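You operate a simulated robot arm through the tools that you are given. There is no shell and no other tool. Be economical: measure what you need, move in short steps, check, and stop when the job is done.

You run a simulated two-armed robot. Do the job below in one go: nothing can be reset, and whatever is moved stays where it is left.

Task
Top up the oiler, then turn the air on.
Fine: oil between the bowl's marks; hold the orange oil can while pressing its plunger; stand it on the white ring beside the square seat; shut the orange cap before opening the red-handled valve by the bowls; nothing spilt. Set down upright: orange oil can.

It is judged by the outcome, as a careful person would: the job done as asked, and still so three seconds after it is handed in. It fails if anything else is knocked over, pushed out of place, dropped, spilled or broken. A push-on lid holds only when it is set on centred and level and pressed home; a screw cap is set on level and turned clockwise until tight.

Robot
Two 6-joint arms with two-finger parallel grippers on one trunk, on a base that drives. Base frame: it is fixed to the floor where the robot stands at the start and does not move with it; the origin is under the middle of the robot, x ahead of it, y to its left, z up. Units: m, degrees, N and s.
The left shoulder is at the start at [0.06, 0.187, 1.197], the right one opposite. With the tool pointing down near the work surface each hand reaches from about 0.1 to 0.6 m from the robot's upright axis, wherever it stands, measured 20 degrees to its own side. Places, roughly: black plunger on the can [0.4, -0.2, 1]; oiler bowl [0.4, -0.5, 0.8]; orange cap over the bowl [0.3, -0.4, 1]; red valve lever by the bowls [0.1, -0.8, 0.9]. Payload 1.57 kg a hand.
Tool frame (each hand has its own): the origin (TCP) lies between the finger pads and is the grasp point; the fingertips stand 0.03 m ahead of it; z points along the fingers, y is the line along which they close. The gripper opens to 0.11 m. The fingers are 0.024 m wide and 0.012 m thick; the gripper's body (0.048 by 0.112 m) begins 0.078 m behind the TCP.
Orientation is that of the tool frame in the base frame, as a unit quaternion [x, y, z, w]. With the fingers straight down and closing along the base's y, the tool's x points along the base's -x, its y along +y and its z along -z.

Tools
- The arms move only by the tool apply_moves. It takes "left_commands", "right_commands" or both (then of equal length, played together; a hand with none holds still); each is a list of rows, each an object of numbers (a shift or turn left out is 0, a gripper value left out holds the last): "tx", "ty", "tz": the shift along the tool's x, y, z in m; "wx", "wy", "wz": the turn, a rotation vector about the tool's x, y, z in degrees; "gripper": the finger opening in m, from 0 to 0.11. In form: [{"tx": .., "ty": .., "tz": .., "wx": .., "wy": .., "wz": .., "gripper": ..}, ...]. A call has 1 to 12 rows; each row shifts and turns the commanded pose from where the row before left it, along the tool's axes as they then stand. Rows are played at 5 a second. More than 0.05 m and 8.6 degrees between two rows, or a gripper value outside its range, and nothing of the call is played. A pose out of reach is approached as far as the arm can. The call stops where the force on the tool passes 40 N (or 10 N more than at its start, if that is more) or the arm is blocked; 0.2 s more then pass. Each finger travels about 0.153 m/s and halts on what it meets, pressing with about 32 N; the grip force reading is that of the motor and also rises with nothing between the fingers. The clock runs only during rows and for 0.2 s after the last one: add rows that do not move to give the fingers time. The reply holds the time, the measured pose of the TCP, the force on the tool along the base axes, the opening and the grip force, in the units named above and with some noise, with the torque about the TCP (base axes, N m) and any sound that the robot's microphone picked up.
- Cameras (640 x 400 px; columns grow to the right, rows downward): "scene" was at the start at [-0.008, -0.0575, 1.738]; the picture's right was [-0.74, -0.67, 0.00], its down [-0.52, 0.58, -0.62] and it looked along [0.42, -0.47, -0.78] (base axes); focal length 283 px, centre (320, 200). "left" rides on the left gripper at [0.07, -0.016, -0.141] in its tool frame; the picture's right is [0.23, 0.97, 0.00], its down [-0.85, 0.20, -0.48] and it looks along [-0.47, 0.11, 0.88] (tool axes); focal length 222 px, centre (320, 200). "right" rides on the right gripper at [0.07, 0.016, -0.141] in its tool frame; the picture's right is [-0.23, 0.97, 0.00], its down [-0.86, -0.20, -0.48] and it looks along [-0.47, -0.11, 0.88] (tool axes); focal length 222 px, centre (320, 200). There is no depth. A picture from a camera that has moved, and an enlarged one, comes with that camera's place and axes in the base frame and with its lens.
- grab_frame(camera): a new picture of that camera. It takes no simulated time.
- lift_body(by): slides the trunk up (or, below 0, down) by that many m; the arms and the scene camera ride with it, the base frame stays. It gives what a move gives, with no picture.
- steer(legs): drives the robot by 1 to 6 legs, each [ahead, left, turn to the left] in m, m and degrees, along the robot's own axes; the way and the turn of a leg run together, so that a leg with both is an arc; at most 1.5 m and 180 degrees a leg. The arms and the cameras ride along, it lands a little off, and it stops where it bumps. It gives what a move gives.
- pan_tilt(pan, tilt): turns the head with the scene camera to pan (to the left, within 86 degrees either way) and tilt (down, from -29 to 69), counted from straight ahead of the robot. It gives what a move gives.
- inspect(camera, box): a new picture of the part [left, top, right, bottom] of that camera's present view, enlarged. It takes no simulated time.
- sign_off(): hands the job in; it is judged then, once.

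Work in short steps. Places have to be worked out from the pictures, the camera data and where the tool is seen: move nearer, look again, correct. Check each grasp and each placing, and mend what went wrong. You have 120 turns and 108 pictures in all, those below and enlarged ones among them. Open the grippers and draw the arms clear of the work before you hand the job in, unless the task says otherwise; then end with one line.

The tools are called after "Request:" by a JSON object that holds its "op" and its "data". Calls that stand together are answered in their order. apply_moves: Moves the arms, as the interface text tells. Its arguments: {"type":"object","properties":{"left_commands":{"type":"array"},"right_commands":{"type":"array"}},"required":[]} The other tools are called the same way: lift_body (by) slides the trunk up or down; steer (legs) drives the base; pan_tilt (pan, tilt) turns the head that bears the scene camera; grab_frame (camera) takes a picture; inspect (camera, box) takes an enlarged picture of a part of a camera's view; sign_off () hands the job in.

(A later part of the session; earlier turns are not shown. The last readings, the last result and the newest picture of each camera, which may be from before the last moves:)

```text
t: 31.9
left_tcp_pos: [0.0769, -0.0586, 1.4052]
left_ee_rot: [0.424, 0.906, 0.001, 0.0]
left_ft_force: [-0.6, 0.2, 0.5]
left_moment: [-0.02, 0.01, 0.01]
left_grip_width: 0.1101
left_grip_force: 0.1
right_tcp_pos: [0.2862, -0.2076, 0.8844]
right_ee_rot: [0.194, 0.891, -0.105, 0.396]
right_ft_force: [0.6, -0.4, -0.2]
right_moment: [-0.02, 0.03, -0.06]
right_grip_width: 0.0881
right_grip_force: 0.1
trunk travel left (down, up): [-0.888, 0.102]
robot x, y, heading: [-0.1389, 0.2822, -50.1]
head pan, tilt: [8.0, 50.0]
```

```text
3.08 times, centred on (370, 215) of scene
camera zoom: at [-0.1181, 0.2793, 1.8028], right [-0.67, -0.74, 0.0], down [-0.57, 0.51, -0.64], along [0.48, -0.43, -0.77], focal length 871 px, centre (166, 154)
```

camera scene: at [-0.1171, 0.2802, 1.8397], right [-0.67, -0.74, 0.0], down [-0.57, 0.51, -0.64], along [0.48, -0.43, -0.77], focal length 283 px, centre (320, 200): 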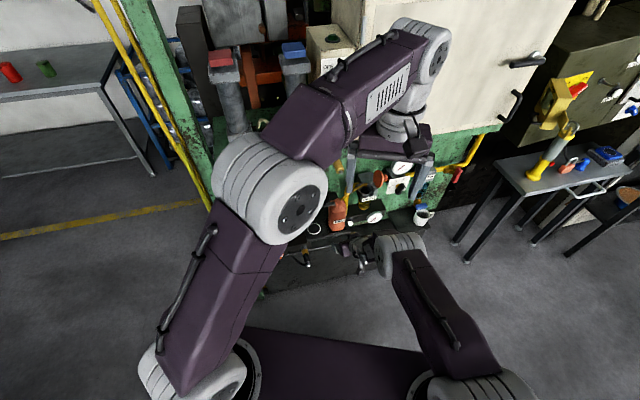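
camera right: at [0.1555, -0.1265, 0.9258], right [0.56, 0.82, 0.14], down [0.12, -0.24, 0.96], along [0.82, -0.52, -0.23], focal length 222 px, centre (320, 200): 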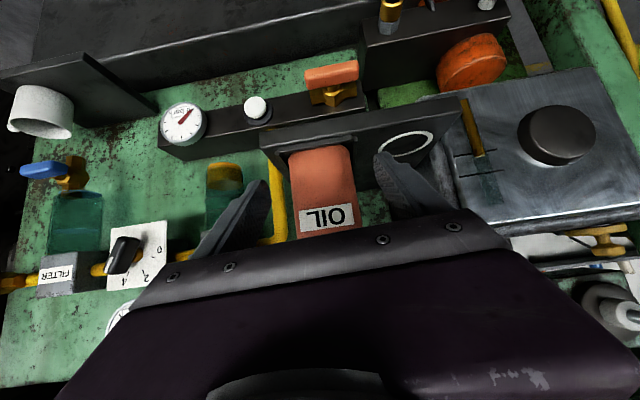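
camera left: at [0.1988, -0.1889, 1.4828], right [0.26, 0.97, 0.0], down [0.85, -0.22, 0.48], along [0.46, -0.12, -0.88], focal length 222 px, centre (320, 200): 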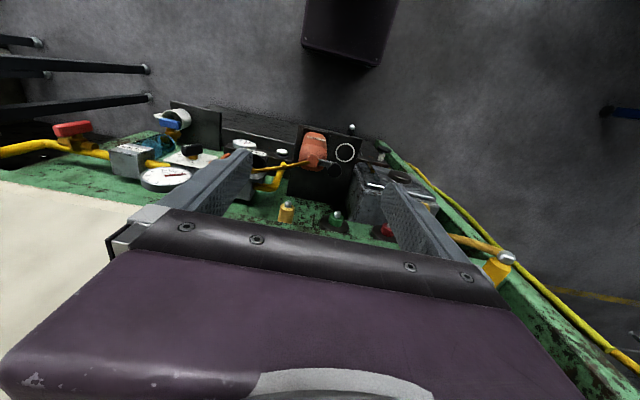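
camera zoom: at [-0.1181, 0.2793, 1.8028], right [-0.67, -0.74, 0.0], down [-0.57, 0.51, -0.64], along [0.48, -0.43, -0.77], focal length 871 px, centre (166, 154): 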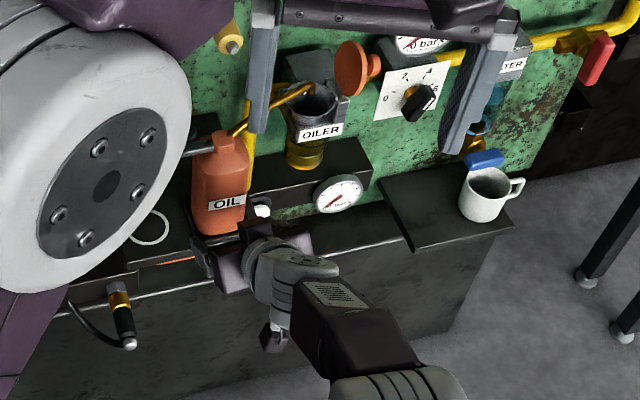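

Aligned (hand u≈-0.048). I drive along the bench normal by 0.068 m to bring the fingers around the can.

Request:
{"op": "steer", "data": {"legs": [[0.063, 0.0255, 0]]}}

Request:
{"op": "grab_frame", "data": {"camera": "right"}}

Request:
{"op": "inspect", "data": {"camera": "scene", "box": [280, 150, 460, 280]}}

```text
t: 32.9
left_tcp_pos: [0.1276, -0.0867, 1.408]
left_ee_rot: [0.423, 0.906, 0.0, 0.003]
left_ft_force: [-0.5, -0.5, 0.5]
left_moment: [-0.04, -0.05, -0.01]
left_grip_width: 0.1103
left_grip_force: 0.1
right_tcp_pos: [0.34, -0.2366, 0.8886]
right_ee_rot: [0.193, 0.89, -0.105, 0.399]
right_ft_force: [-1.1, 1.3, 0.1]
right_moment: [-0.02, 0.01, -0.01]
right_grip_width: 0.0881
right_grip_force: 0.1
trunk travel left (down, up): [-0.888, 0.102]
robot x, y, heading: [-0.0812, 0.253, -50.3]
head pan, tilt: [8.0, 50.0]
```

```text
72 pictures are left
camera right: at [0.2095, -0.156, 0.9289], right [0.56, 0.82, 0.14], down [0.11, -0.24, 0.96], along [0.82, -0.52, -0.23], focal length 222 px, centre (320, 200)
```

right: 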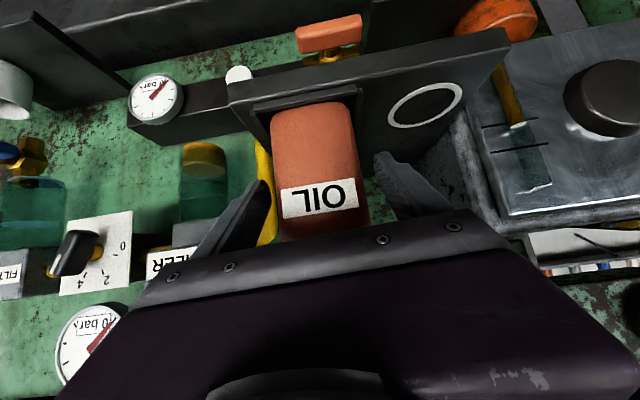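

```text
3.08 times, centred on (370, 215) of scene
camera zoom: at [-0.0691, 0.2528, 1.8029], right [-0.67, -0.74, 0.0], down [-0.56, 0.51, -0.65], along [0.48, -0.43, -0.76], focal length 871 px, centre (166, 154)
```

zoom: 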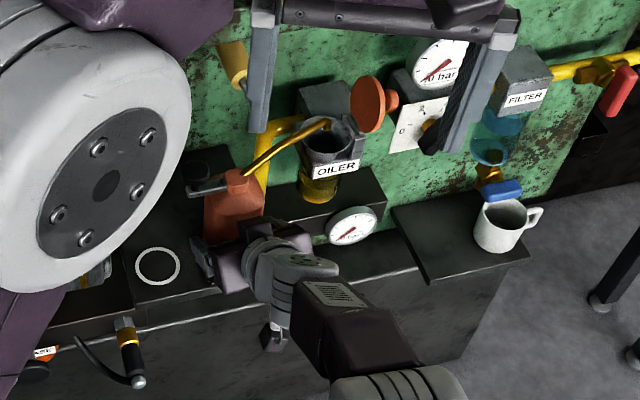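

The front face of the can is at n≈0.40, TCP at 0.411. I move 0.018 further in, staying clear with the gripper body.

Request:
{"op": "apply_moves", "data": {"right_commands": [{"tx": -0.006, "tz": 0.0067}, {"tx": -0.006, "tz": 0.0067}]}}

```text
t: 33.5
left_tcp_pos: [0.1307, -0.0894, 1.4052]
left_ee_rot: [0.424, 0.906, 0.001, 0.001]
left_ft_force: [-0.7, 0.0, 0.6]
left_moment: [-0.02, -0.06, 0.0]
left_grip_width: 0.1103
left_grip_force: 0.1
right_tcp_pos: [0.3474, -0.2382, 0.8938]
right_ee_rot: [0.194, 0.891, -0.105, 0.397]
right_ft_force: [0.6, 0.9, 0.4]
right_moment: [0.02, 0.0, 0.0]
right_grip_width: 0.088
right_grip_force: 0.0
right hand out of reach, approached as far as the arm can: row 1, 2
trunk travel left (down, up): [-0.888, 0.102]
robot x, y, heading: [-0.0844, 0.2562, -50.2]
head pan, tilt: [8.0, 50.0]
```

Good enough: pads overlap the can body. Close the right gripper on the can.

Request:
{"op": "apply_moves", "data": {"right_commands": [{"gripper": 0.045}, {}, {}, {}]}}

Request:
{"op": "grab_frame", "data": {"camera": "right"}}

```text
t: 34.5
left_tcp_pos: [0.1337, -0.0906, 1.4052]
left_ee_rot: [0.424, 0.906, 0.0, 0.0]
left_ft_force: [-0.5, 0.3, -0.2]
left_moment: [-0.01, 0.0, -0.01]
left_grip_width: 0.1099
left_grip_force: 0.1
right_tcp_pos: [0.3511, -0.2407, 0.894]
right_ee_rot: [0.194, 0.891, -0.105, 0.396]
right_ft_force: [0.2, 0.1, 4.2]
right_moment: [0.23, -0.27, 0.01]
right_grip_width: 0.0677
right_grip_force: 32.4
trunk travel left (down, up): [-0.888, 0.102]
robot x, y, heading: [-0.0762, 0.2545, -50.1]
head pan, tilt: [8.0, 50.0]
```

```text
70 pictures are left
camera right: at [0.2208, -0.1591, 0.9344], right [0.56, 0.82, 0.14], down [0.12, -0.24, 0.96], along [0.82, -0.52, -0.23], focal length 222 px, centre (320, 200)
```

right: 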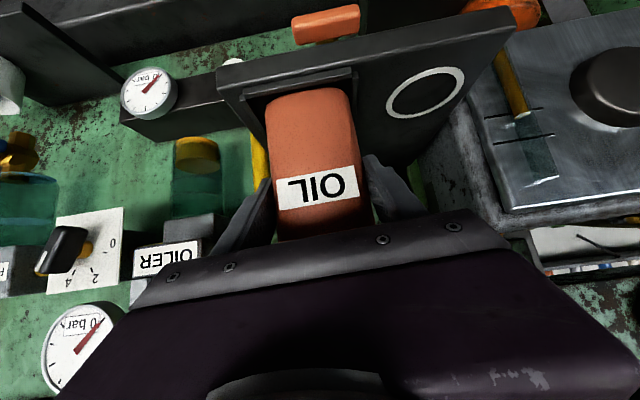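

Firm grip on the can (0.068 m, 32 N). Now the left hand: close fingers, move toward above the plunger and tilt forward 45° because it is far ahead.

Request:
{"op": "apply_moves", "data": {"left_commands": [{"tx": -0.025, "ty": 0.03, "tz": 0.02, "gripper": 0.0}, {"tx": -0.025, "ty": 0.03, "tz": 0.02}, {"tx": -0.025, "ty": 0.03, "tz": 0.02}, {"tx": -0.025, "ty": 0.03, "tz": 0.02}, {"wy": -7.5}, {"wy": -7.5}, {"wy": -7.5}, {"wy": -7.5}, {"wy": -7.5}]}}

Request:
{"op": "grab_frame", "data": {"camera": "left"}}

Request:
{"op": "grab_frame", "data": {"camera": "scene"}}

```text
t: 36.5
left_tcp_pos: [0.2895, -0.0907, 1.3253]
left_ee_rot: [0.402, 0.857, -0.137, 0.292]
left_ft_force: [0.5, 0.1, -0.2]
left_moment: [0.01, 0.03, 0.01]
left_grip_width: 0.0
left_grip_force: 21.1
right_tcp_pos: [0.3495, -0.2398, 0.8937]
right_ee_rot: [0.193, 0.892, -0.104, 0.396]
right_ft_force: [1.0, -0.4, 5.9]
right_moment: [0.16, -0.31, -0.07]
right_grip_width: 0.0675
right_grip_force: 31.9
trunk travel left (down, up): [-0.888, 0.102]
robot x, y, heading: [-0.0768, 0.2525, -50.3]
head pan, tilt: [8.0, 50.0]
```

```text
69 pictures are left
camera left: at [0.1863, 0.0077, 1.3945], right [0.63, 0.76, -0.14], down [0.4, -0.17, 0.9], along [0.66, -0.63, -0.41], focal length 222 px, centre (320, 200)
```

left: 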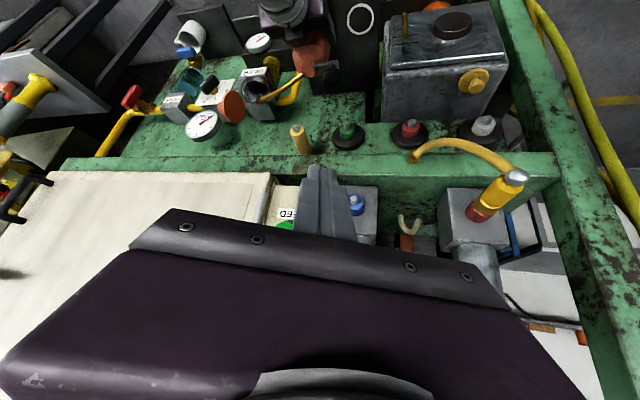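

```text
68 pictures are left
camera scene: at [-0.0596, 0.2481, 1.8028], right [-0.67, -0.74, 0.0], down [-0.57, 0.51, -0.64], along [0.48, -0.43, -0.77], focal length 283 px, centre (320, 200)
```

scene: 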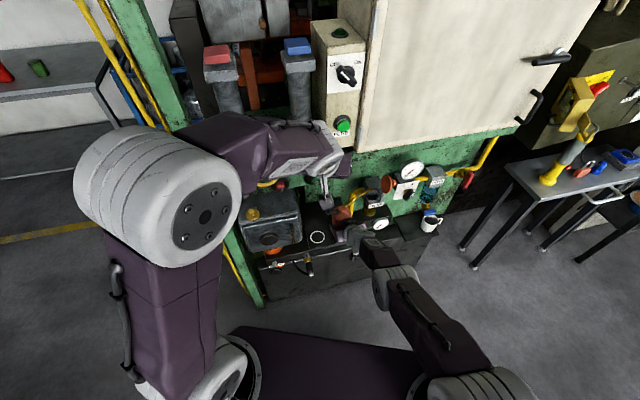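

Left hand is oriented (52° down). Descend most of the way toward the plunger, then look.

Request:
{"op": "apply_moves", "data": {"left_commands": [{"tx": 0.0092, "tz": 0.0446}, {"tx": 0.0092, "tz": 0.0446}, {"tx": 0.0092, "tz": 0.0446}, {"tx": 0.0092, "tz": 0.0446}, {"tx": 0.0092, "tz": 0.0446}]}}

Request:
{"op": "grab_frame", "data": {"camera": "left"}}

Request:
{"op": "inspect", "data": {"camera": "scene", "box": [270, 140, 450, 280]}}

```text
t: 37.7
left_tcp_pos: [0.353, -0.165, 1.1212]
left_ee_rot: [0.401, 0.858, -0.137, 0.291]
left_ft_force: [0.5, 0.9, -0.5]
left_moment: [-0.01, 0.03, 0.02]
left_grip_width: 0.0002
left_grip_force: 21.6
right_tcp_pos: [0.3511, -0.2403, 0.8946]
right_ee_rot: [0.194, 0.891, -0.105, 0.396]
right_ft_force: [-0.5, 1.5, 4.5]
right_moment: [0.3, -0.21, 0.05]
right_grip_width: 0.0674
right_grip_force: 32.3
trunk travel left (down, up): [-0.888, 0.102]
robot x, y, heading: [-0.0811, 0.2561, -50.2]
head pan, tilt: [8.0, 50.0]
```

```text
67 pictures are left
camera left: at [0.2502, -0.0675, 1.1901], right [0.63, 0.76, -0.14], down [0.4, -0.17, 0.9], along [0.66, -0.62, -0.41], focal length 222 px, centre (320, 200)
```

left: 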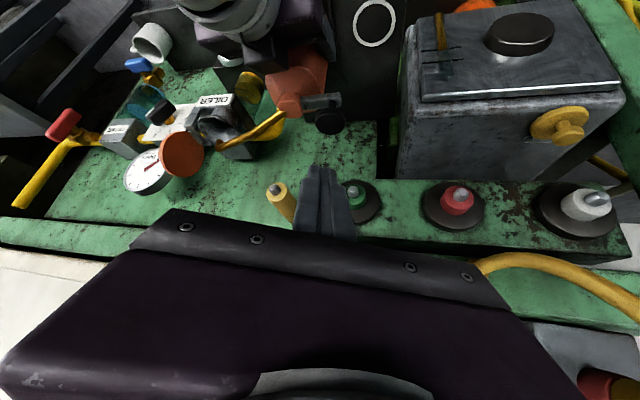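

```text
2.86 times, centred on (360, 210) of scene
camera zoom: at [-0.0596, 0.2478, 1.8028], right [-0.67, -0.74, 0.0], down [-0.57, 0.51, -0.64], along [0.48, -0.43, -0.77], focal length 809 px, centre (206, 171)
```

zoom: 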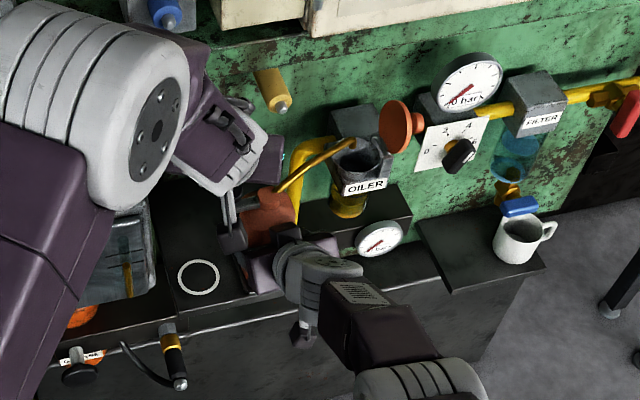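

Left camera puts the knob at ≈(0.387,-0.198,1.008), agreeing with my earlier estimate. Go to just above it.

Request:
{"op": "apply_moves", "data": {"left_commands": [{"tx": 0.0077, "ty": 0.001, "tz": 0.0266}, {"tx": 0.0077, "ty": 0.001, "tz": 0.0266}, {"tx": 0.0077, "tz": 0.0266}]}}

Request:
{"op": "inspect", "data": {"camera": "left", "box": [200, 60, 440, 240]}}

Request:
{"op": "inspect", "data": {"camera": "right", "box": [120, 100, 280, 300]}}

```text
t: 38.5
left_tcp_pos: [0.3753, -0.1873, 1.0432]
left_ee_rot: [0.401, 0.857, -0.137, 0.292]
left_ft_force: [-0.5, -0.3, 1.9]
left_moment: [0.0, -0.03, 0.01]
left_grip_width: 0.0001
left_grip_force: 21.5
right_tcp_pos: [0.3492, -0.2402, 0.8932]
right_ee_rot: [0.195, 0.891, -0.106, 0.396]
right_ft_force: [0.6, 1.2, 4.0]
right_moment: [0.24, -0.16, -0.02]
right_grip_width: 0.0675
right_grip_force: 32.4
trunk travel left (down, up): [-0.888, 0.102]
robot x, y, heading: [-0.0754, 0.2562, -50.3]
head pan, tilt: [8.0, 50.0]
```

```text
2.22 times, centred on (320, 150) of left
camera zoom: at [0.271, -0.09, 1.1123], right [0.63, 0.76, -0.14], down [0.4, -0.17, 0.9], along [0.66, -0.62, -0.41], focal length 494 px, centre (320, 311)
```

zoom: 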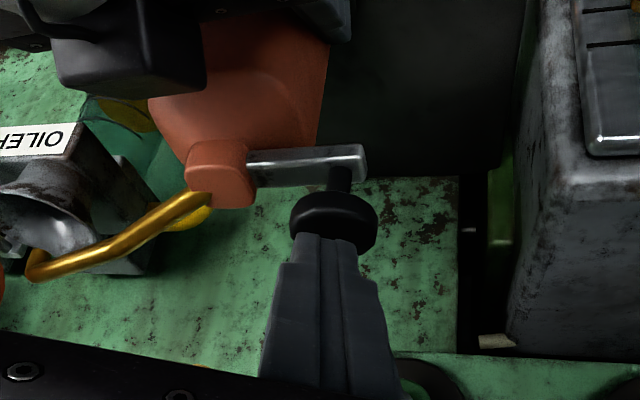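

```text
2.00 times, centred on (200, 200) of right
camera zoom: at [0.2205, -0.159, 0.9345], right [0.56, 0.82, 0.14], down [0.12, -0.24, 0.96], along [0.82, -0.52, -0.23], focal length 444 px, centre (560, 200)
```

zoom: 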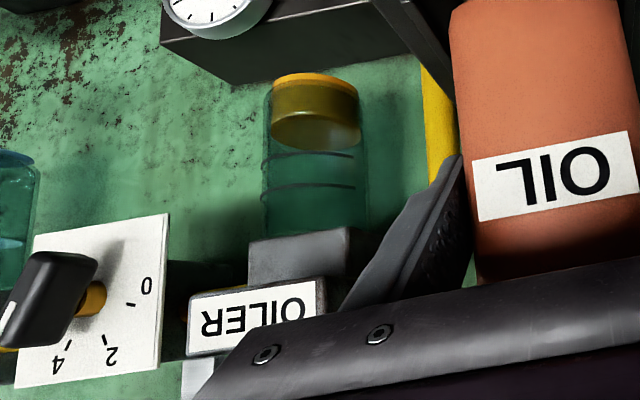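

The fingertips sit right on the knob, and the bowl shows oil just below the lower mark with the upper mark above. First press: down 15 mm and watch.

Request:
{"op": "apply_moves", "data": {"left_commands": [{"tx": 0.0031, "tz": 0.004}, {"tx": 0.0031, "tz": 0.004}, {"tx": 0.0031, "tz": 0.004}, {}]}}

Request:
{"op": "inspect", "data": {"camera": "left", "box": [200, 60, 440, 240]}}

Request:
{"op": "inspect", "data": {"camera": "right", "box": [160, 110, 260, 240]}}

```text
t: 39.5
left_tcp_pos: [0.3768, -0.1881, 1.029]
left_ee_rot: [0.4, 0.858, -0.136, 0.293]
left_ft_force: [-1.7, 2.3, 16.8]
left_moment: [-0.05, -0.05, 0.02]
left_grip_width: 0.0
left_grip_force: 21.6
right_tcp_pos: [0.3504, -0.2415, 0.8935]
right_ee_rot: [0.194, 0.891, -0.106, 0.396]
right_ft_force: [7.5, -5.2, 0.0]
right_moment: [-0.33, -0.16, -0.3]
right_grip_width: 0.0673
right_grip_force: 31.9
trunk travel left (down, up): [-0.888, 0.102]
robot x, y, heading: [-0.0828, 0.2578, -50.2]
head pan, tilt: [8.0, 50.0]
```

```text
2.22 times, centred on (320, 150) of left
camera zoom: at [0.272, -0.0909, 1.098], right [0.63, 0.76, -0.14], down [0.4, -0.17, 0.9], along [0.66, -0.63, -0.41], focal length 494 px, centre (320, 311)
```

zoom: 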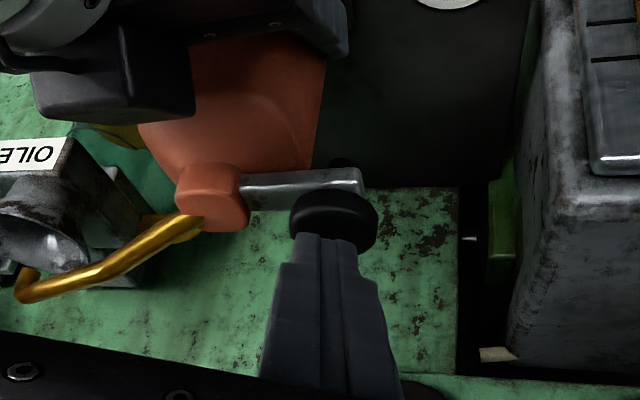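

```text
3.08 times, centred on (210, 175) of right
camera zoom: at [0.2204, -0.1589, 0.9346], right [0.56, 0.82, 0.14], down [0.12, -0.24, 0.96], along [0.82, -0.52, -0.23], focal length 684 px, centre (658, 277)
```

zoom: 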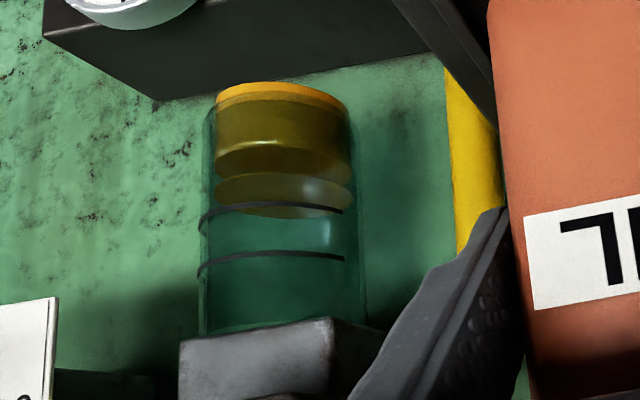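

Oil rose on the press (force 17 N, no drips). I press a bit deeper to find the stroke's end, then release and read the bowl.

Request:
{"op": "apply_moves", "data": {"left_commands": [{"tx": 0.0018, "tz": 0.0024}, {"tx": 0.0018, "tz": 0.0024}, {}]}}

Request:
{"op": "inspect", "data": {"camera": "right", "box": [160, 110, 260, 240]}}

```text
t: 40.3
left_tcp_pos: [0.3765, -0.1867, 1.0251]
left_ee_rot: [0.4, 0.857, -0.137, 0.294]
left_ft_force: [-1.5, 8.4, 38.0]
left_moment: [-0.04, -0.19, -0.12]
left_grip_width: 0.0001
left_grip_force: 21.4
right_tcp_pos: [0.349, -0.2396, 0.8948]
right_ee_rot: [0.194, 0.891, -0.107, 0.395]
right_ft_force: [11.1, -11.3, -9.2]
right_moment: [-0.55, -0.13, -0.43]
right_grip_width: 0.0672
right_grip_force: 32.4
trunk travel left (down, up): [-0.888, 0.102]
robot x, y, heading: [-0.0785, 0.2547, -50.0]
head pan, tilt: [8.0, 50.0]
```

```text
3.08 times, centred on (210, 175) of right
camera zoom: at [0.2196, -0.1579, 0.935], right [0.56, 0.82, 0.14], down [0.12, -0.24, 0.96], along [0.82, -0.52, -0.23], focal length 684 px, centre (658, 277)
```

zoom: 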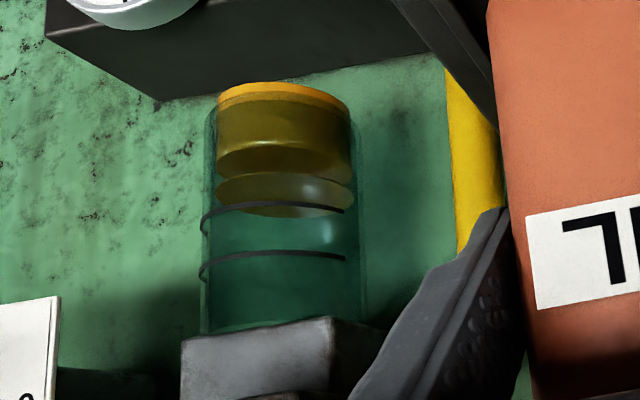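

Plunger is bottomed; level now still below the lower mark. I release fully and press a second full stroke.

Request:
{"op": "apply_moves", "data": {"left_commands": [{"tx": -0.0061, "tz": -0.0079}, {"tx": -0.0055, "tz": -0.0072}, {}, {}, {"tx": 0.0037, "tz": 0.0047}, {"tx": 0.0037, "tz": 0.0047}, {"tx": 0.0025, "tz": 0.0032}, {}]}}

Request:
{"op": "inspect", "data": {"camera": "right", "box": [160, 110, 260, 240]}}

```text
t: 42.1
left_tcp_pos: [0.377, -0.189, 1.0271]
left_ee_rot: [0.4, 0.857, -0.137, 0.295]
left_ft_force: [-2.7, 5.9, 28.5]
left_moment: [-0.04, -0.08, -0.01]
left_grip_width: 0.0
left_grip_force: 21.4
right_tcp_pos: [0.3509, -0.2399, 0.8942]
right_ee_rot: [0.193, 0.892, -0.105, 0.396]
right_ft_force: [10.8, -8.2, -4.6]
right_moment: [-0.39, 0.07, -0.49]
right_grip_width: 0.0675
right_grip_force: 32.1
trunk travel left (down, up): [-0.888, 0.102]
robot x, y, heading: [-0.0797, 0.2551, -49.8]
head pan, tilt: [8.0, 50.0]
```

```text
3.08 times, centred on (210, 175) of right
camera zoom: at [0.2203, -0.1585, 0.935], right [0.56, 0.82, 0.14], down [0.12, -0.24, 0.96], along [0.82, -0.52, -0.23], focal length 684 px, centre (658, 277)
```

zoom: 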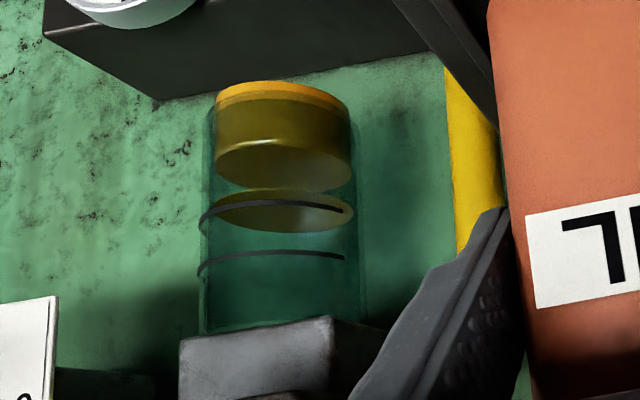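

Level is still slightly under the lower mark. Two more full strokes.

Request:
{"op": "apply_moves", "data": {"left_commands": [{"tx": -0.0055, "tz": -0.0072}, {"tx": -0.0045, "tz": -0.0058}, {}, {}, {"tx": 0.0037, "tz": 0.0047}, {"tx": 0.0037, "tz": 0.0047}, {"tx": 0.0027, "tz": 0.0036}, {}]}}

Request:
{"op": "inspect", "data": {"camera": "right", "box": [160, 110, 260, 240]}}

```text
t: 43.9
left_tcp_pos: [0.3771, -0.188, 1.0269]
left_ee_rot: [0.4, 0.857, -0.136, 0.295]
left_ft_force: [-4.1, 2.8, 28.7]
left_moment: [-0.16, -0.02, -0.16]
left_grip_width: 0.0
left_grip_force: 21.4
right_tcp_pos: [0.3499, -0.2406, 0.8941]
right_ee_rot: [0.194, 0.891, -0.105, 0.397]
right_ft_force: [11.6, -6.8, -2.7]
right_moment: [-0.7, 0.15, -0.36]
right_grip_width: 0.0675
right_grip_force: 32.3
trunk travel left (down, up): [-0.888, 0.102]
robot x, y, heading: [-0.0812, 0.254, -50.0]
head pan, tilt: [8.0, 50.0]
```

```text
3.08 times, centred on (210, 175) of right
camera zoom: at [0.2201, -0.1585, 0.935], right [0.56, 0.82, 0.14], down [0.12, -0.24, 0.96], along [0.82, -0.52, -0.23], focal length 684 px, centre (658, 277)
```

zoom: 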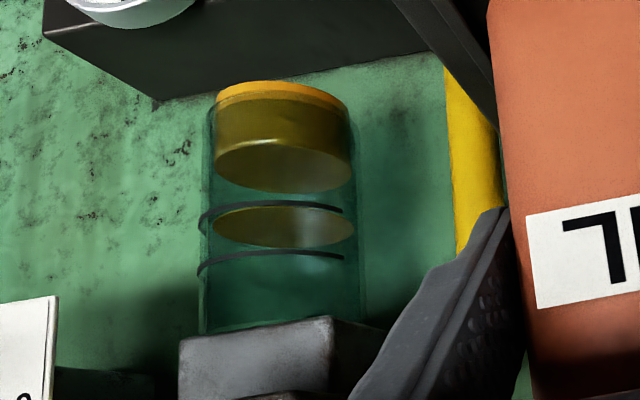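

Level is now at about the lower mark. One more stroke.

Request:
{"op": "apply_moves", "data": {"left_commands": [{"tx": -0.0055, "tz": -0.0072}, {"tx": -0.0045, "tz": -0.0058}, {}, {}, {"tx": 0.0037, "tz": 0.0047}, {"tx": 0.0037, "tz": 0.0047}, {"tx": 0.0027, "tz": 0.0036}, {}]}}

Request:
{"op": "inspect", "data": {"camera": "right", "box": [160, 110, 260, 240]}}

```text
t: 45.7
left_tcp_pos: [0.3761, -0.188, 1.0263]
left_ee_rot: [0.4, 0.857, -0.136, 0.295]
left_ft_force: [-5.2, 3.5, 29.5]
left_moment: [-0.06, -0.02, -0.16]
left_grip_width: 0.0001
left_grip_force: 21.6
right_tcp_pos: [0.3489, -0.2396, 0.8936]
right_ee_rot: [0.193, 0.892, -0.104, 0.396]
right_ft_force: [12.2, -8.1, -4.4]
right_moment: [-0.57, 0.24, -0.41]
right_grip_width: 0.0673
right_grip_force: 31.6
trunk travel left (down, up): [-0.888, 0.102]
robot x, y, heading: [-0.0781, 0.2512, -50.2]
head pan, tilt: [8.0, 50.0]
```

```text
3.08 times, centred on (210, 175) of right
camera zoom: at [0.2199, -0.1583, 0.935], right [0.56, 0.82, 0.14], down [0.12, -0.24, 0.96], along [0.82, -0.52, -0.23], focal length 684 px, centre (658, 277)
```

zoom: 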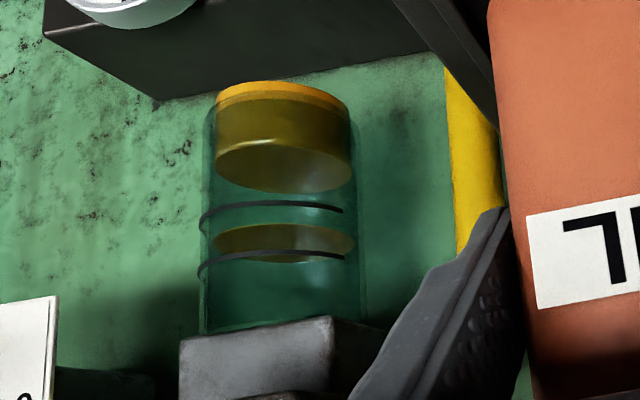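

The surface is now midway between the two marks. Withdraw the left hand up and back, clear of the can.

Request:
{"op": "apply_moves", "data": {"left_commands": [{"tx": -0.0122, "tz": -0.0158}, {"tx": -0.02, "tz": -0.04}, {"tx": -0.02, "tz": -0.04}, {"tz": -0.045}, {"tz": -0.045}, {"tz": -0.045}, {"tz": -0.045}]}}

Request:
{"op": "grab_frame", "data": {"camera": "scene"}}

Request:
{"op": "inspect", "data": {"camera": "right", "box": [160, 110, 260, 240]}}

```text
t: 47.3
left_tcp_pos: [0.2948, -0.0893, 1.2744]
left_ee_rot: [0.402, 0.857, -0.137, 0.292]
left_ft_force: [0.1, 0.2, 0.1]
left_moment: [0.01, -0.01, -0.02]
left_grip_width: 0.0
left_grip_force: 21.7
right_tcp_pos: [0.3487, -0.2392, 0.8937]
right_ee_rot: [0.193, 0.892, -0.104, 0.396]
right_ft_force: [-4.7, 2.2, 7.7]
right_moment: [0.33, -0.03, 0.09]
right_grip_width: 0.0674
right_grip_force: 32.2
trunk travel left (down, up): [-0.888, 0.102]
robot x, y, heading: [-0.0783, 0.25, -50.0]
head pan, tilt: [8.0, 50.0]
```

```text
57 pictures are left
camera scene: at [-0.0606, 0.2497, 1.8027], right [-0.67, -0.74, 0.0], down [-0.57, 0.51, -0.64], along [0.48, -0.43, -0.77], focal length 283 px, centre (320, 200)
```

scene: 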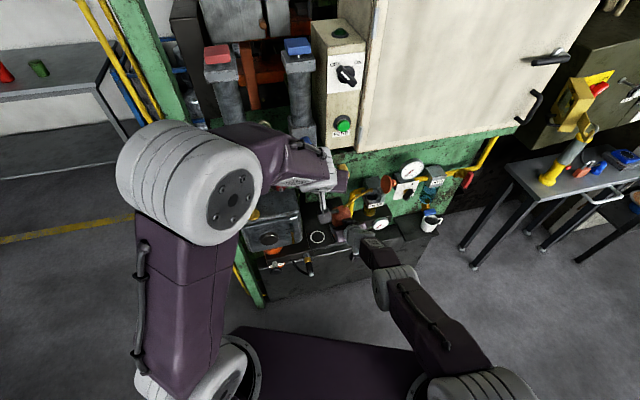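

```text
3.08 times, centred on (210, 175) of right
camera zoom: at [0.2198, -0.1584, 0.9348], right [0.56, 0.82, 0.14], down [0.12, -0.24, 0.96], along [0.82, -0.52, -0.23], focal length 684 px, centre (658, 277)
```

zoom: 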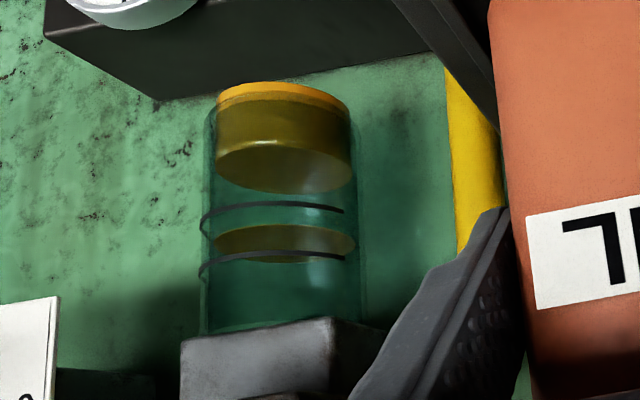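

Level stays mid-marks. Lift the can straight up 0.07 m with the trunk so the spout leaves the bowl's mouth.

Request:
{"op": "lift_body", "data": {"by": 0.07}}

Request:
{"op": "grab_frame", "data": {"camera": "right"}}

Request:
{"op": "inspect", "data": {"camera": "scene", "box": [270, 140, 450, 280]}}

```text
t: 48.3
left_tcp_pos: [0.2966, -0.0931, 1.3436]
left_ee_rot: [0.402, 0.858, -0.136, 0.29]
left_ft_force: [-0.4, -0.3, 0.2]
left_moment: [0.01, -0.03, 0.06]
left_grip_width: 0.0002
left_grip_force: 21.5
right_tcp_pos: [0.3499, -0.2411, 0.9618]
right_ee_rot: [0.194, 0.892, -0.104, 0.395]
right_ft_force: [-1.0, -0.3, -3.8]
right_moment: [0.01, 0.05, 0.02]
right_grip_width: 0.0675
right_grip_force: 32.0
trunk travel left (down, up): [-0.958, 0.032]
robot x, y, heading: [-0.076, 0.2526, -50.1]
head pan, tilt: [8.0, 50.0]
```

```text
55 pictures are left
camera right: at [0.2212, -0.16, 1.0034], right [0.56, 0.82, 0.14], down [0.12, -0.24, 0.96], along [0.82, -0.52, -0.23], focal length 222 px, centre (320, 200)
```

right: 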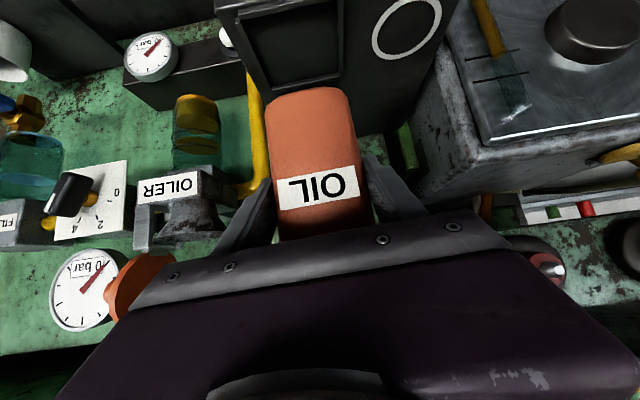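

```text
2.86 times, centred on (360, 210) of scene
camera zoom: at [-0.0579, 0.2459, 1.8727], right [-0.67, -0.74, 0.0], down [-0.57, 0.51, -0.64], along [0.48, -0.43, -0.77], focal length 809 px, centre (206, 171)
```

zoom: 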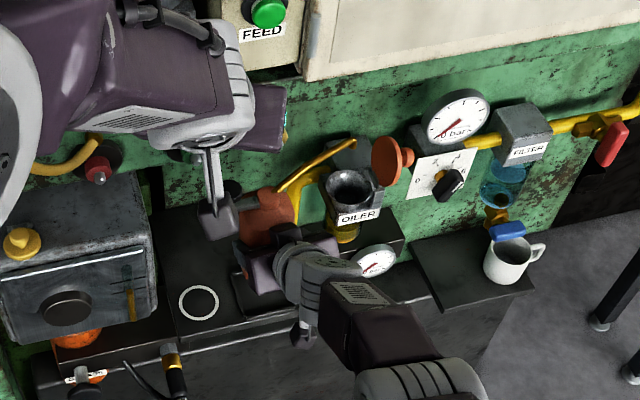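

The can is clear of the seat and bowl. Ring is +0.103 m along the bench from the seat; I drive the base sideways by that much with the can held.

Request:
{"op": "steer", "data": {"legs": [[-0.0406, 0.0947, 0]]}}

Request:
{"op": "grab_frame", "data": {"camera": "right"}}

Request:
{"op": "inspect", "data": {"camera": "scene", "box": [270, 140, 450, 280]}}

```text
t: 49.5
left_tcp_pos: [0.3414, -0.0055, 1.3428]
left_ee_rot: [0.402, 0.857, -0.134, 0.292]
left_ft_force: [-0.6, -1.1, 0.4]
left_moment: [0.05, -0.01, 0.0]
left_grip_width: 0.0
left_grip_force: 21.4
right_tcp_pos: [0.3968, -0.1527, 0.9609]
right_ee_rot: [0.196, 0.891, -0.103, 0.396]
right_ft_force: [0.6, -0.6, -4.7]
right_moment: [0.03, 0.03, 0.05]
right_grip_width: 0.0674
right_grip_force: 31.8
trunk travel left (down, up): [-0.958, 0.032]
robot x, y, heading: [-0.0291, 0.3428, -50.6]
head pan, tilt: [8.0, 50.0]
```

```text
53 pictures are left
camera right: at [0.267, -0.0714, 1.0025], right [0.56, 0.82, 0.14], down [0.12, -0.25, 0.96], along [0.82, -0.52, -0.23], focal length 222 px, centre (320, 200)
```

right: 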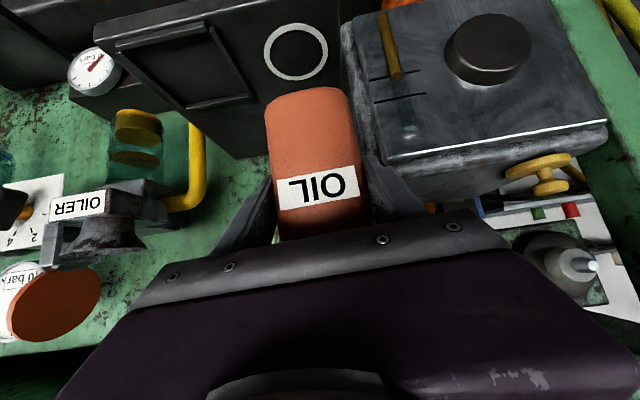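

```text
2.86 times, centred on (360, 210) of scene
camera zoom: at [-0.0141, 0.3314, 1.8727], right [-0.67, -0.74, 0.0], down [-0.57, 0.52, -0.64], along [0.48, -0.43, -0.77], focal length 809 px, centre (206, 171)
```

zoom: 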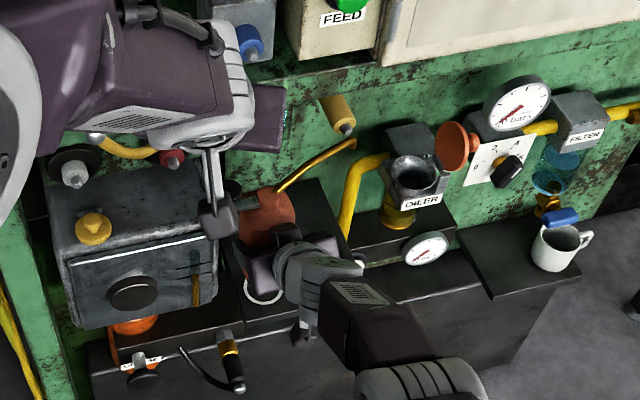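

The ring is now at the same image place where the seat was, so the can is over it; box corner is clear of the fingers. Shift the last 3 mm and lower in stages.

Request:
{"op": "lift_body", "data": {"by": -0.06}}

Request:
{"op": "inspect", "data": {"camera": "right", "box": [200, 20, 440, 220]}}

Request:
{"op": "inspect", "data": {"camera": "scene", "box": [270, 170, 410, 280]}}

```text
t: 50.5
left_tcp_pos: [0.3447, -0.0002, 1.2844]
left_ee_rot: [0.401, 0.858, -0.136, 0.291]
left_ft_force: [-1.3, 0.2, 0.1]
left_moment: [0.0, -0.02, -0.04]
left_grip_width: 0.0
left_grip_force: 21.4
right_tcp_pos: [0.3979, -0.1483, 0.903]
right_ee_rot: [0.194, 0.891, -0.105, 0.396]
right_ft_force: [-0.5, 0.6, -3.7]
right_moment: [0.02, 0.07, 0.02]
right_grip_width: 0.0673
right_grip_force: 31.8
trunk travel left (down, up): [-0.898, 0.092]
robot x, y, heading: [-0.0323, 0.3482, -49.9]
head pan, tilt: [8.0, 50.0]
```

```text
2.00 times, centred on (320, 120) of right
camera zoom: at [0.2687, -0.0671, 0.9439], right [0.56, 0.82, 0.14], down [0.12, -0.24, 0.96], along [0.82, -0.52, -0.23], focal length 444 px, centre (320, 360)
```

zoom: 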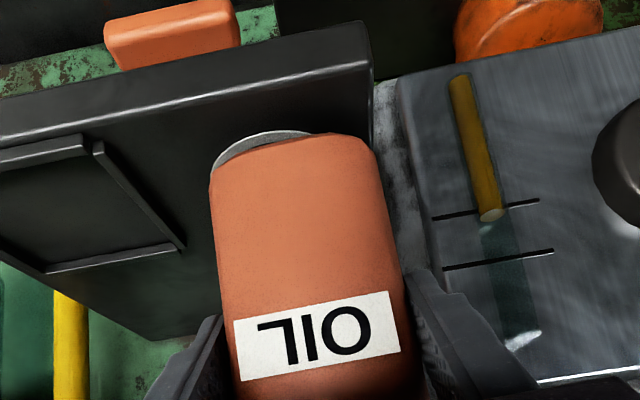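

```text
3.64 times, centred on (340, 225) of scene
camera zoom: at [-0.0108, 0.3397, 1.8128], right [-0.67, -0.74, 0.0], down [-0.57, 0.51, -0.64], along [0.48, -0.43, -0.77], focal length 1030 px, centre (247, 109)
```

zoom: 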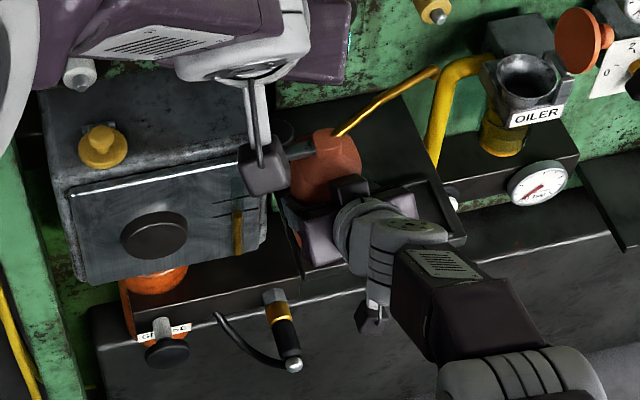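

About 1 cm above the plate; the ring peeks out so the can is ~9 mm too far left. Correct with the arm by 9 mm.

Request:
{"op": "apply_moves", "data": {"right_commands": [{"ty": -0.0045}, {"ty": -0.0045}, {}]}}

Request:
{"op": "inspect", "data": {"camera": "right", "box": [200, 20, 440, 220]}}

```text
t: 51.3
left_tcp_pos: [0.3438, 0.0005, 1.2832]
left_ee_rot: [0.402, 0.858, -0.136, 0.29]
left_ft_force: [0.1, 0.2, 0.2]
left_moment: [0.01, -0.03, -0.01]
left_grip_width: 0.0002
left_grip_force: 21.1
right_tcp_pos: [0.3935, -0.157, 0.904]
right_ee_rot: [0.195, 0.891, -0.105, 0.396]
right_ft_force: [-0.1, -0.2, -3.2]
right_moment: [0.01, 0.09, 0.01]
right_grip_width: 0.0674
right_grip_force: 32.0
trunk travel left (down, up): [-0.898, 0.092]
robot x, y, heading: [-0.0342, 0.3439, -50.3]
head pan, tilt: [8.0, 50.0]
```

```text
2.00 times, centred on (320, 120) of right
camera zoom: at [0.2641, -0.0759, 0.9445], right [0.56, 0.82, 0.14], down [0.12, -0.24, 0.96], along [0.82, -0.52, -0.23], focal length 444 px, centre (320, 360)
```

zoom: 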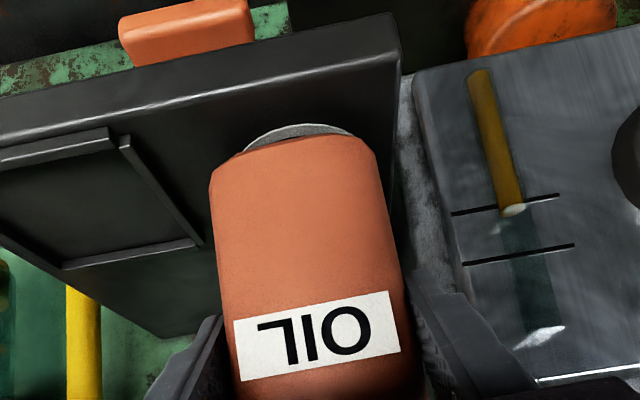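

Ring arc is now centred under the can. Lower 8 mm and read the force.

Request:
{"op": "lift_body", "data": {"by": -0.008}}

Request:
{"op": "inspect", "data": {"camera": "right", "box": [200, 20, 440, 220]}}

```text
t: 51.9
left_tcp_pos: [0.3448, -0.0005, 1.2746]
left_ee_rot: [0.401, 0.858, -0.135, 0.292]
left_ft_force: [0.4, 0.4, 0.4]
left_moment: [-0.01, 0.01, 0.04]
left_grip_width: 0.0001
left_grip_force: 21.4
right_tcp_pos: [0.3946, -0.1565, 0.8954]
right_ee_rot: [0.195, 0.891, -0.106, 0.395]
right_ft_force: [-0.5, -0.8, -3.0]
right_moment: [0.03, 0.04, -0.02]
right_grip_width: 0.0674
right_grip_force: 32.1
trunk travel left (down, up): [-0.89, 0.1]
robot x, y, heading: [-0.0333, 0.3445, -50.1]
head pan, tilt: [8.0, 50.0]
```

```text
2.00 times, centred on (320, 120) of right
camera zoom: at [0.2643, -0.0758, 0.9364], right [0.56, 0.82, 0.14], down [0.12, -0.24, 0.96], along [0.82, -0.52, -0.23], focal length 444 px, centre (320, 360)
```

zoom: 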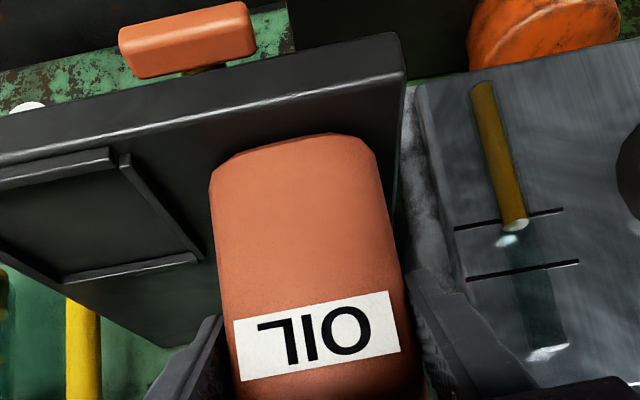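

Nearly down; still hanging (−3 N). Lower in 2 mm steps until the load transfers.

Request:
{"op": "lift_body", "data": {"by": -0.002}}

Request:
{"op": "lift_body", "data": {"by": -0.002}}

```text
t: 52.4
left_tcp_pos: [0.3441, 0.0001, 1.2735]
left_ee_rot: [0.402, 0.858, -0.136, 0.291]
left_ft_force: [0.3, 0.3, 0.3]
left_moment: [-0.04, -0.04, 0.03]
left_grip_width: 0.0001
left_grip_force: 21.9
right_tcp_pos: [0.3938, -0.1557, 0.8945]
right_ee_rot: [0.194, 0.891, -0.105, 0.396]
right_ft_force: [-0.8, 0.1, -0.6]
right_moment: [0.09, -0.03, 0.04]
right_grip_width: 0.0675
right_grip_force: 32.0
trunk travel left (down, up): [-0.888, 0.102]
robot x, y, heading: [-0.0312, 0.3414, -50.4]
head pan, tilt: [8.0, 50.0]
```

```text
t: 52.9
left_tcp_pos: [0.3423, 0.0023, 1.2721]
left_ee_rot: [0.401, 0.857, -0.136, 0.292]
left_ft_force: [-0.1, 0.6, 0.7]
left_moment: [0.03, 0.0, -0.04]
left_grip_width: 0.0
left_grip_force: 21.6
right_tcp_pos: [0.3941, -0.1567, 0.8933]
right_ee_rot: [0.195, 0.89, -0.106, 0.398]
right_ft_force: [-0.6, -0.1, 8.3]
right_moment: [0.23, -0.14, 0.01]
right_grip_width: 0.0671
right_grip_force: 32.0
trunk travel left (down, up): [-0.886, 0.104]
robot x, y, heading: [-0.0297, 0.3491, -49.8]
head pan, tilt: [8.0, 50.0]
```

Contact at +8 N: the can stands on the plate. Open the gripper modestly.

Request:
{"op": "apply_moves", "data": {"right_commands": [{"gripper": 0.072}, {"gripper": 0.078}, {"gripper": 0.085}, {}]}}

Request:
{"op": "inspect", "data": {"camera": "right", "box": [200, 20, 440, 220]}}

```text
t: 53.9
left_tcp_pos: [0.3439, 0.0011, 1.2716]
left_ee_rot: [0.401, 0.858, -0.136, 0.291]
left_ft_force: [-0.2, 0.3, -0.4]
left_moment: [-0.01, 0.03, -0.01]
left_grip_width: 0.0003
left_grip_force: 21.1
right_tcp_pos: [0.3929, -0.1557, 0.8913]
right_ee_rot: [0.194, 0.892, -0.105, 0.395]
right_ft_force: [0.7, 0.6, 0.4]
right_moment: [0.01, -0.01, -0.01]
right_grip_width: 0.0848
right_grip_force: 0.1
trunk travel left (down, up): [-0.886, 0.104]
robot x, y, heading: [-0.0311, 0.3482, -49.9]
head pan, tilt: [8.0, 50.0]
```

```text
2.00 times, centred on (320, 120) of right
camera zoom: at [0.2642, -0.0753, 0.9328], right [0.56, 0.82, 0.14], down [0.12, -0.24, 0.96], along [0.82, -0.52, -0.23], focal length 444 px, centre (320, 360)
```

zoom: 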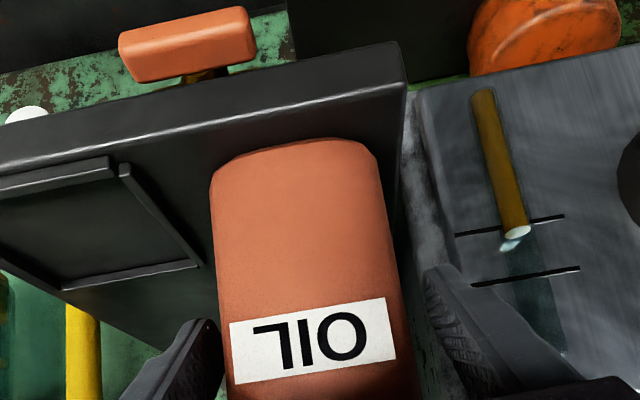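

The can stands freely with clearance to both fingers. Drive straight back along the bench normal by 0.1 m.

Request:
{"op": "steer", "data": {"legs": [[-0.0927, -0.0376, 0]]}}

Request:
{"op": "grab_frame", "data": {"camera": "right"}}

Request:
{"op": "grab_frame", "data": {"camera": "scene"}}

```text
t: 55.1
left_tcp_pos: [0.2583, 0.0462, 1.2709]
left_ee_rot: [0.402, 0.858, -0.136, 0.29]
left_ft_force: [-0.1, 0.1, 0.4]
left_moment: [-0.04, 0.02, -0.02]
left_grip_width: 0.0
left_grip_force: 21.8
right_tcp_pos: [0.3073, -0.1101, 0.8899]
right_ee_rot: [0.195, 0.892, -0.105, 0.394]
right_ft_force: [0.3, 0.0, -0.3]
right_moment: [0.0, -0.02, 0.0]
right_grip_width: 0.0847
right_grip_force: 0.0
trunk travel left (down, up): [-0.886, 0.104]
robot x, y, heading: [-0.1203, 0.392, -50.3]
head pan, tilt: [8.0, 50.0]
```

```text
46 pictures are left
camera right: at [0.1772, -0.0286, 0.9315], right [0.56, 0.82, 0.14], down [0.12, -0.24, 0.96], along [0.82, -0.52, -0.23], focal length 222 px, centre (320, 200)
```

right: 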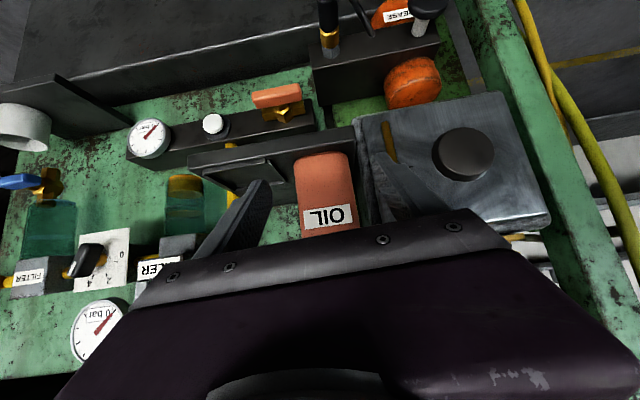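

```text
45 pictures are left
camera scene: at [-0.0954, 0.3851, 1.8007], right [-0.67, -0.74, 0.0], down [-0.57, 0.52, -0.64], along [0.47, -0.43, -0.77], focal length 283 px, centre (320, 200)
```

scene: 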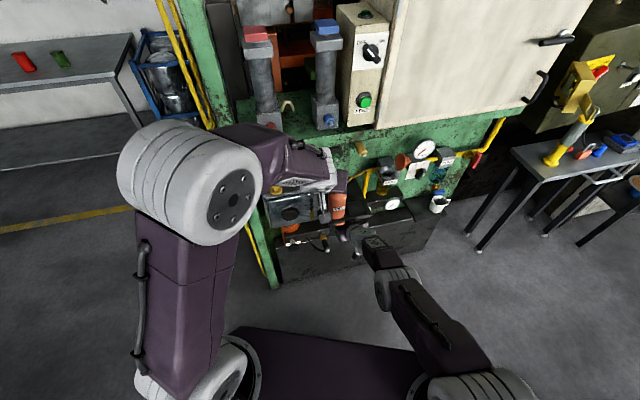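

The can stands on the ring. Next the cap: raise the trunk 0.1 m and drive right along the bench by 0.33 m so the right hand can look at and reach the cap.

Request:
{"op": "lift_body", "data": {"by": 0.1}}

Request:
{"op": "steer", "data": {"legs": [[0.124, -0.306, 0]]}}

Request:
{"op": "grab_frame", "data": {"camera": "right"}}

Request:
{"op": "grab_frame", "data": {"camera": "scene"}}

```text
t: 56.4
left_tcp_pos: [0.2564, 0.0478, 1.3723]
left_ee_rot: [0.402, 0.857, -0.136, 0.291]
left_ft_force: [-0.3, -0.8, 1.0]
left_moment: [-0.02, 0.0, -0.01]
left_grip_width: 0.0
left_grip_force: 21.2
right_tcp_pos: [0.3051, -0.1096, 0.9921]
right_ee_rot: [0.194, 0.891, -0.105, 0.396]
right_ft_force: [-0.2, 0.5, 0.7]
right_moment: [0.02, 0.0, -0.03]
right_grip_width: 0.0849
right_grip_force: 0.1
trunk travel left (down, up): [-0.986, 0.004]
robot x, y, heading: [-0.1212, 0.3923, -50.1]
head pan, tilt: [8.0, 50.0]
```

```text
t: 58.6
left_tcp_pos: [0.0987, -0.2407, 1.3723]
left_ee_rot: [0.401, 0.858, -0.137, 0.29]
left_ft_force: [1.0, 0.5, 0.8]
left_moment: [-0.02, -0.01, -0.03]
left_grip_width: 0.0
left_grip_force: 21.1
right_tcp_pos: [0.1464, -0.3994, 0.993]
right_ee_rot: [0.194, 0.891, -0.106, 0.396]
right_ft_force: [-0.1, -0.2, 0.2]
right_moment: [0.0, 0.02, 0.0]
right_grip_width: 0.0846
right_grip_force: 0.1
trunk travel left (down, up): [-0.986, 0.004]
robot x, y, heading: [-0.2813, 0.1011, -50.4]
head pan, tilt: [8.0, 50.0]
```

```text
44 pictures are left
camera right: at [0.0183, -0.3178, 1.0335], right [0.56, 0.82, 0.13], down [0.12, -0.24, 0.96], along [0.82, -0.52, -0.23], focal length 222 px, centre (320, 200)
```

right: 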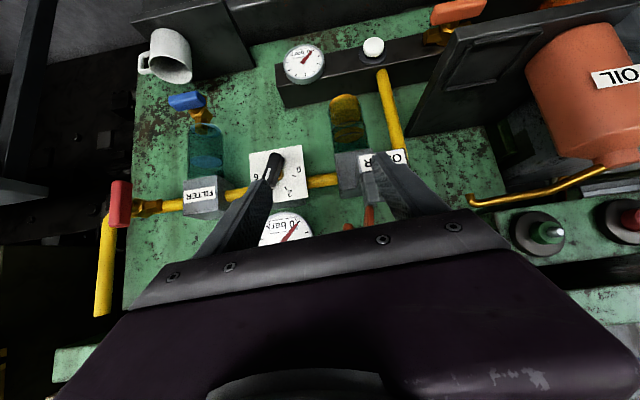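

```text
43 pictures are left
camera scene: at [-0.2557, 0.0988, 1.9008], right [-0.67, -0.74, 0.0], down [-0.57, 0.51, -0.64], along [0.48, -0.43, -0.77], focal length 283 px, centre (320, 200)
```

scene: 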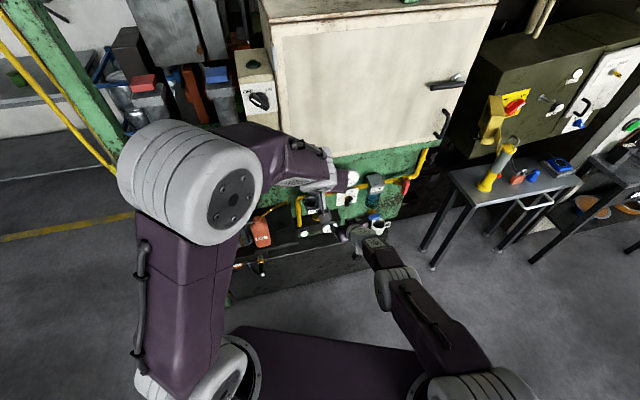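

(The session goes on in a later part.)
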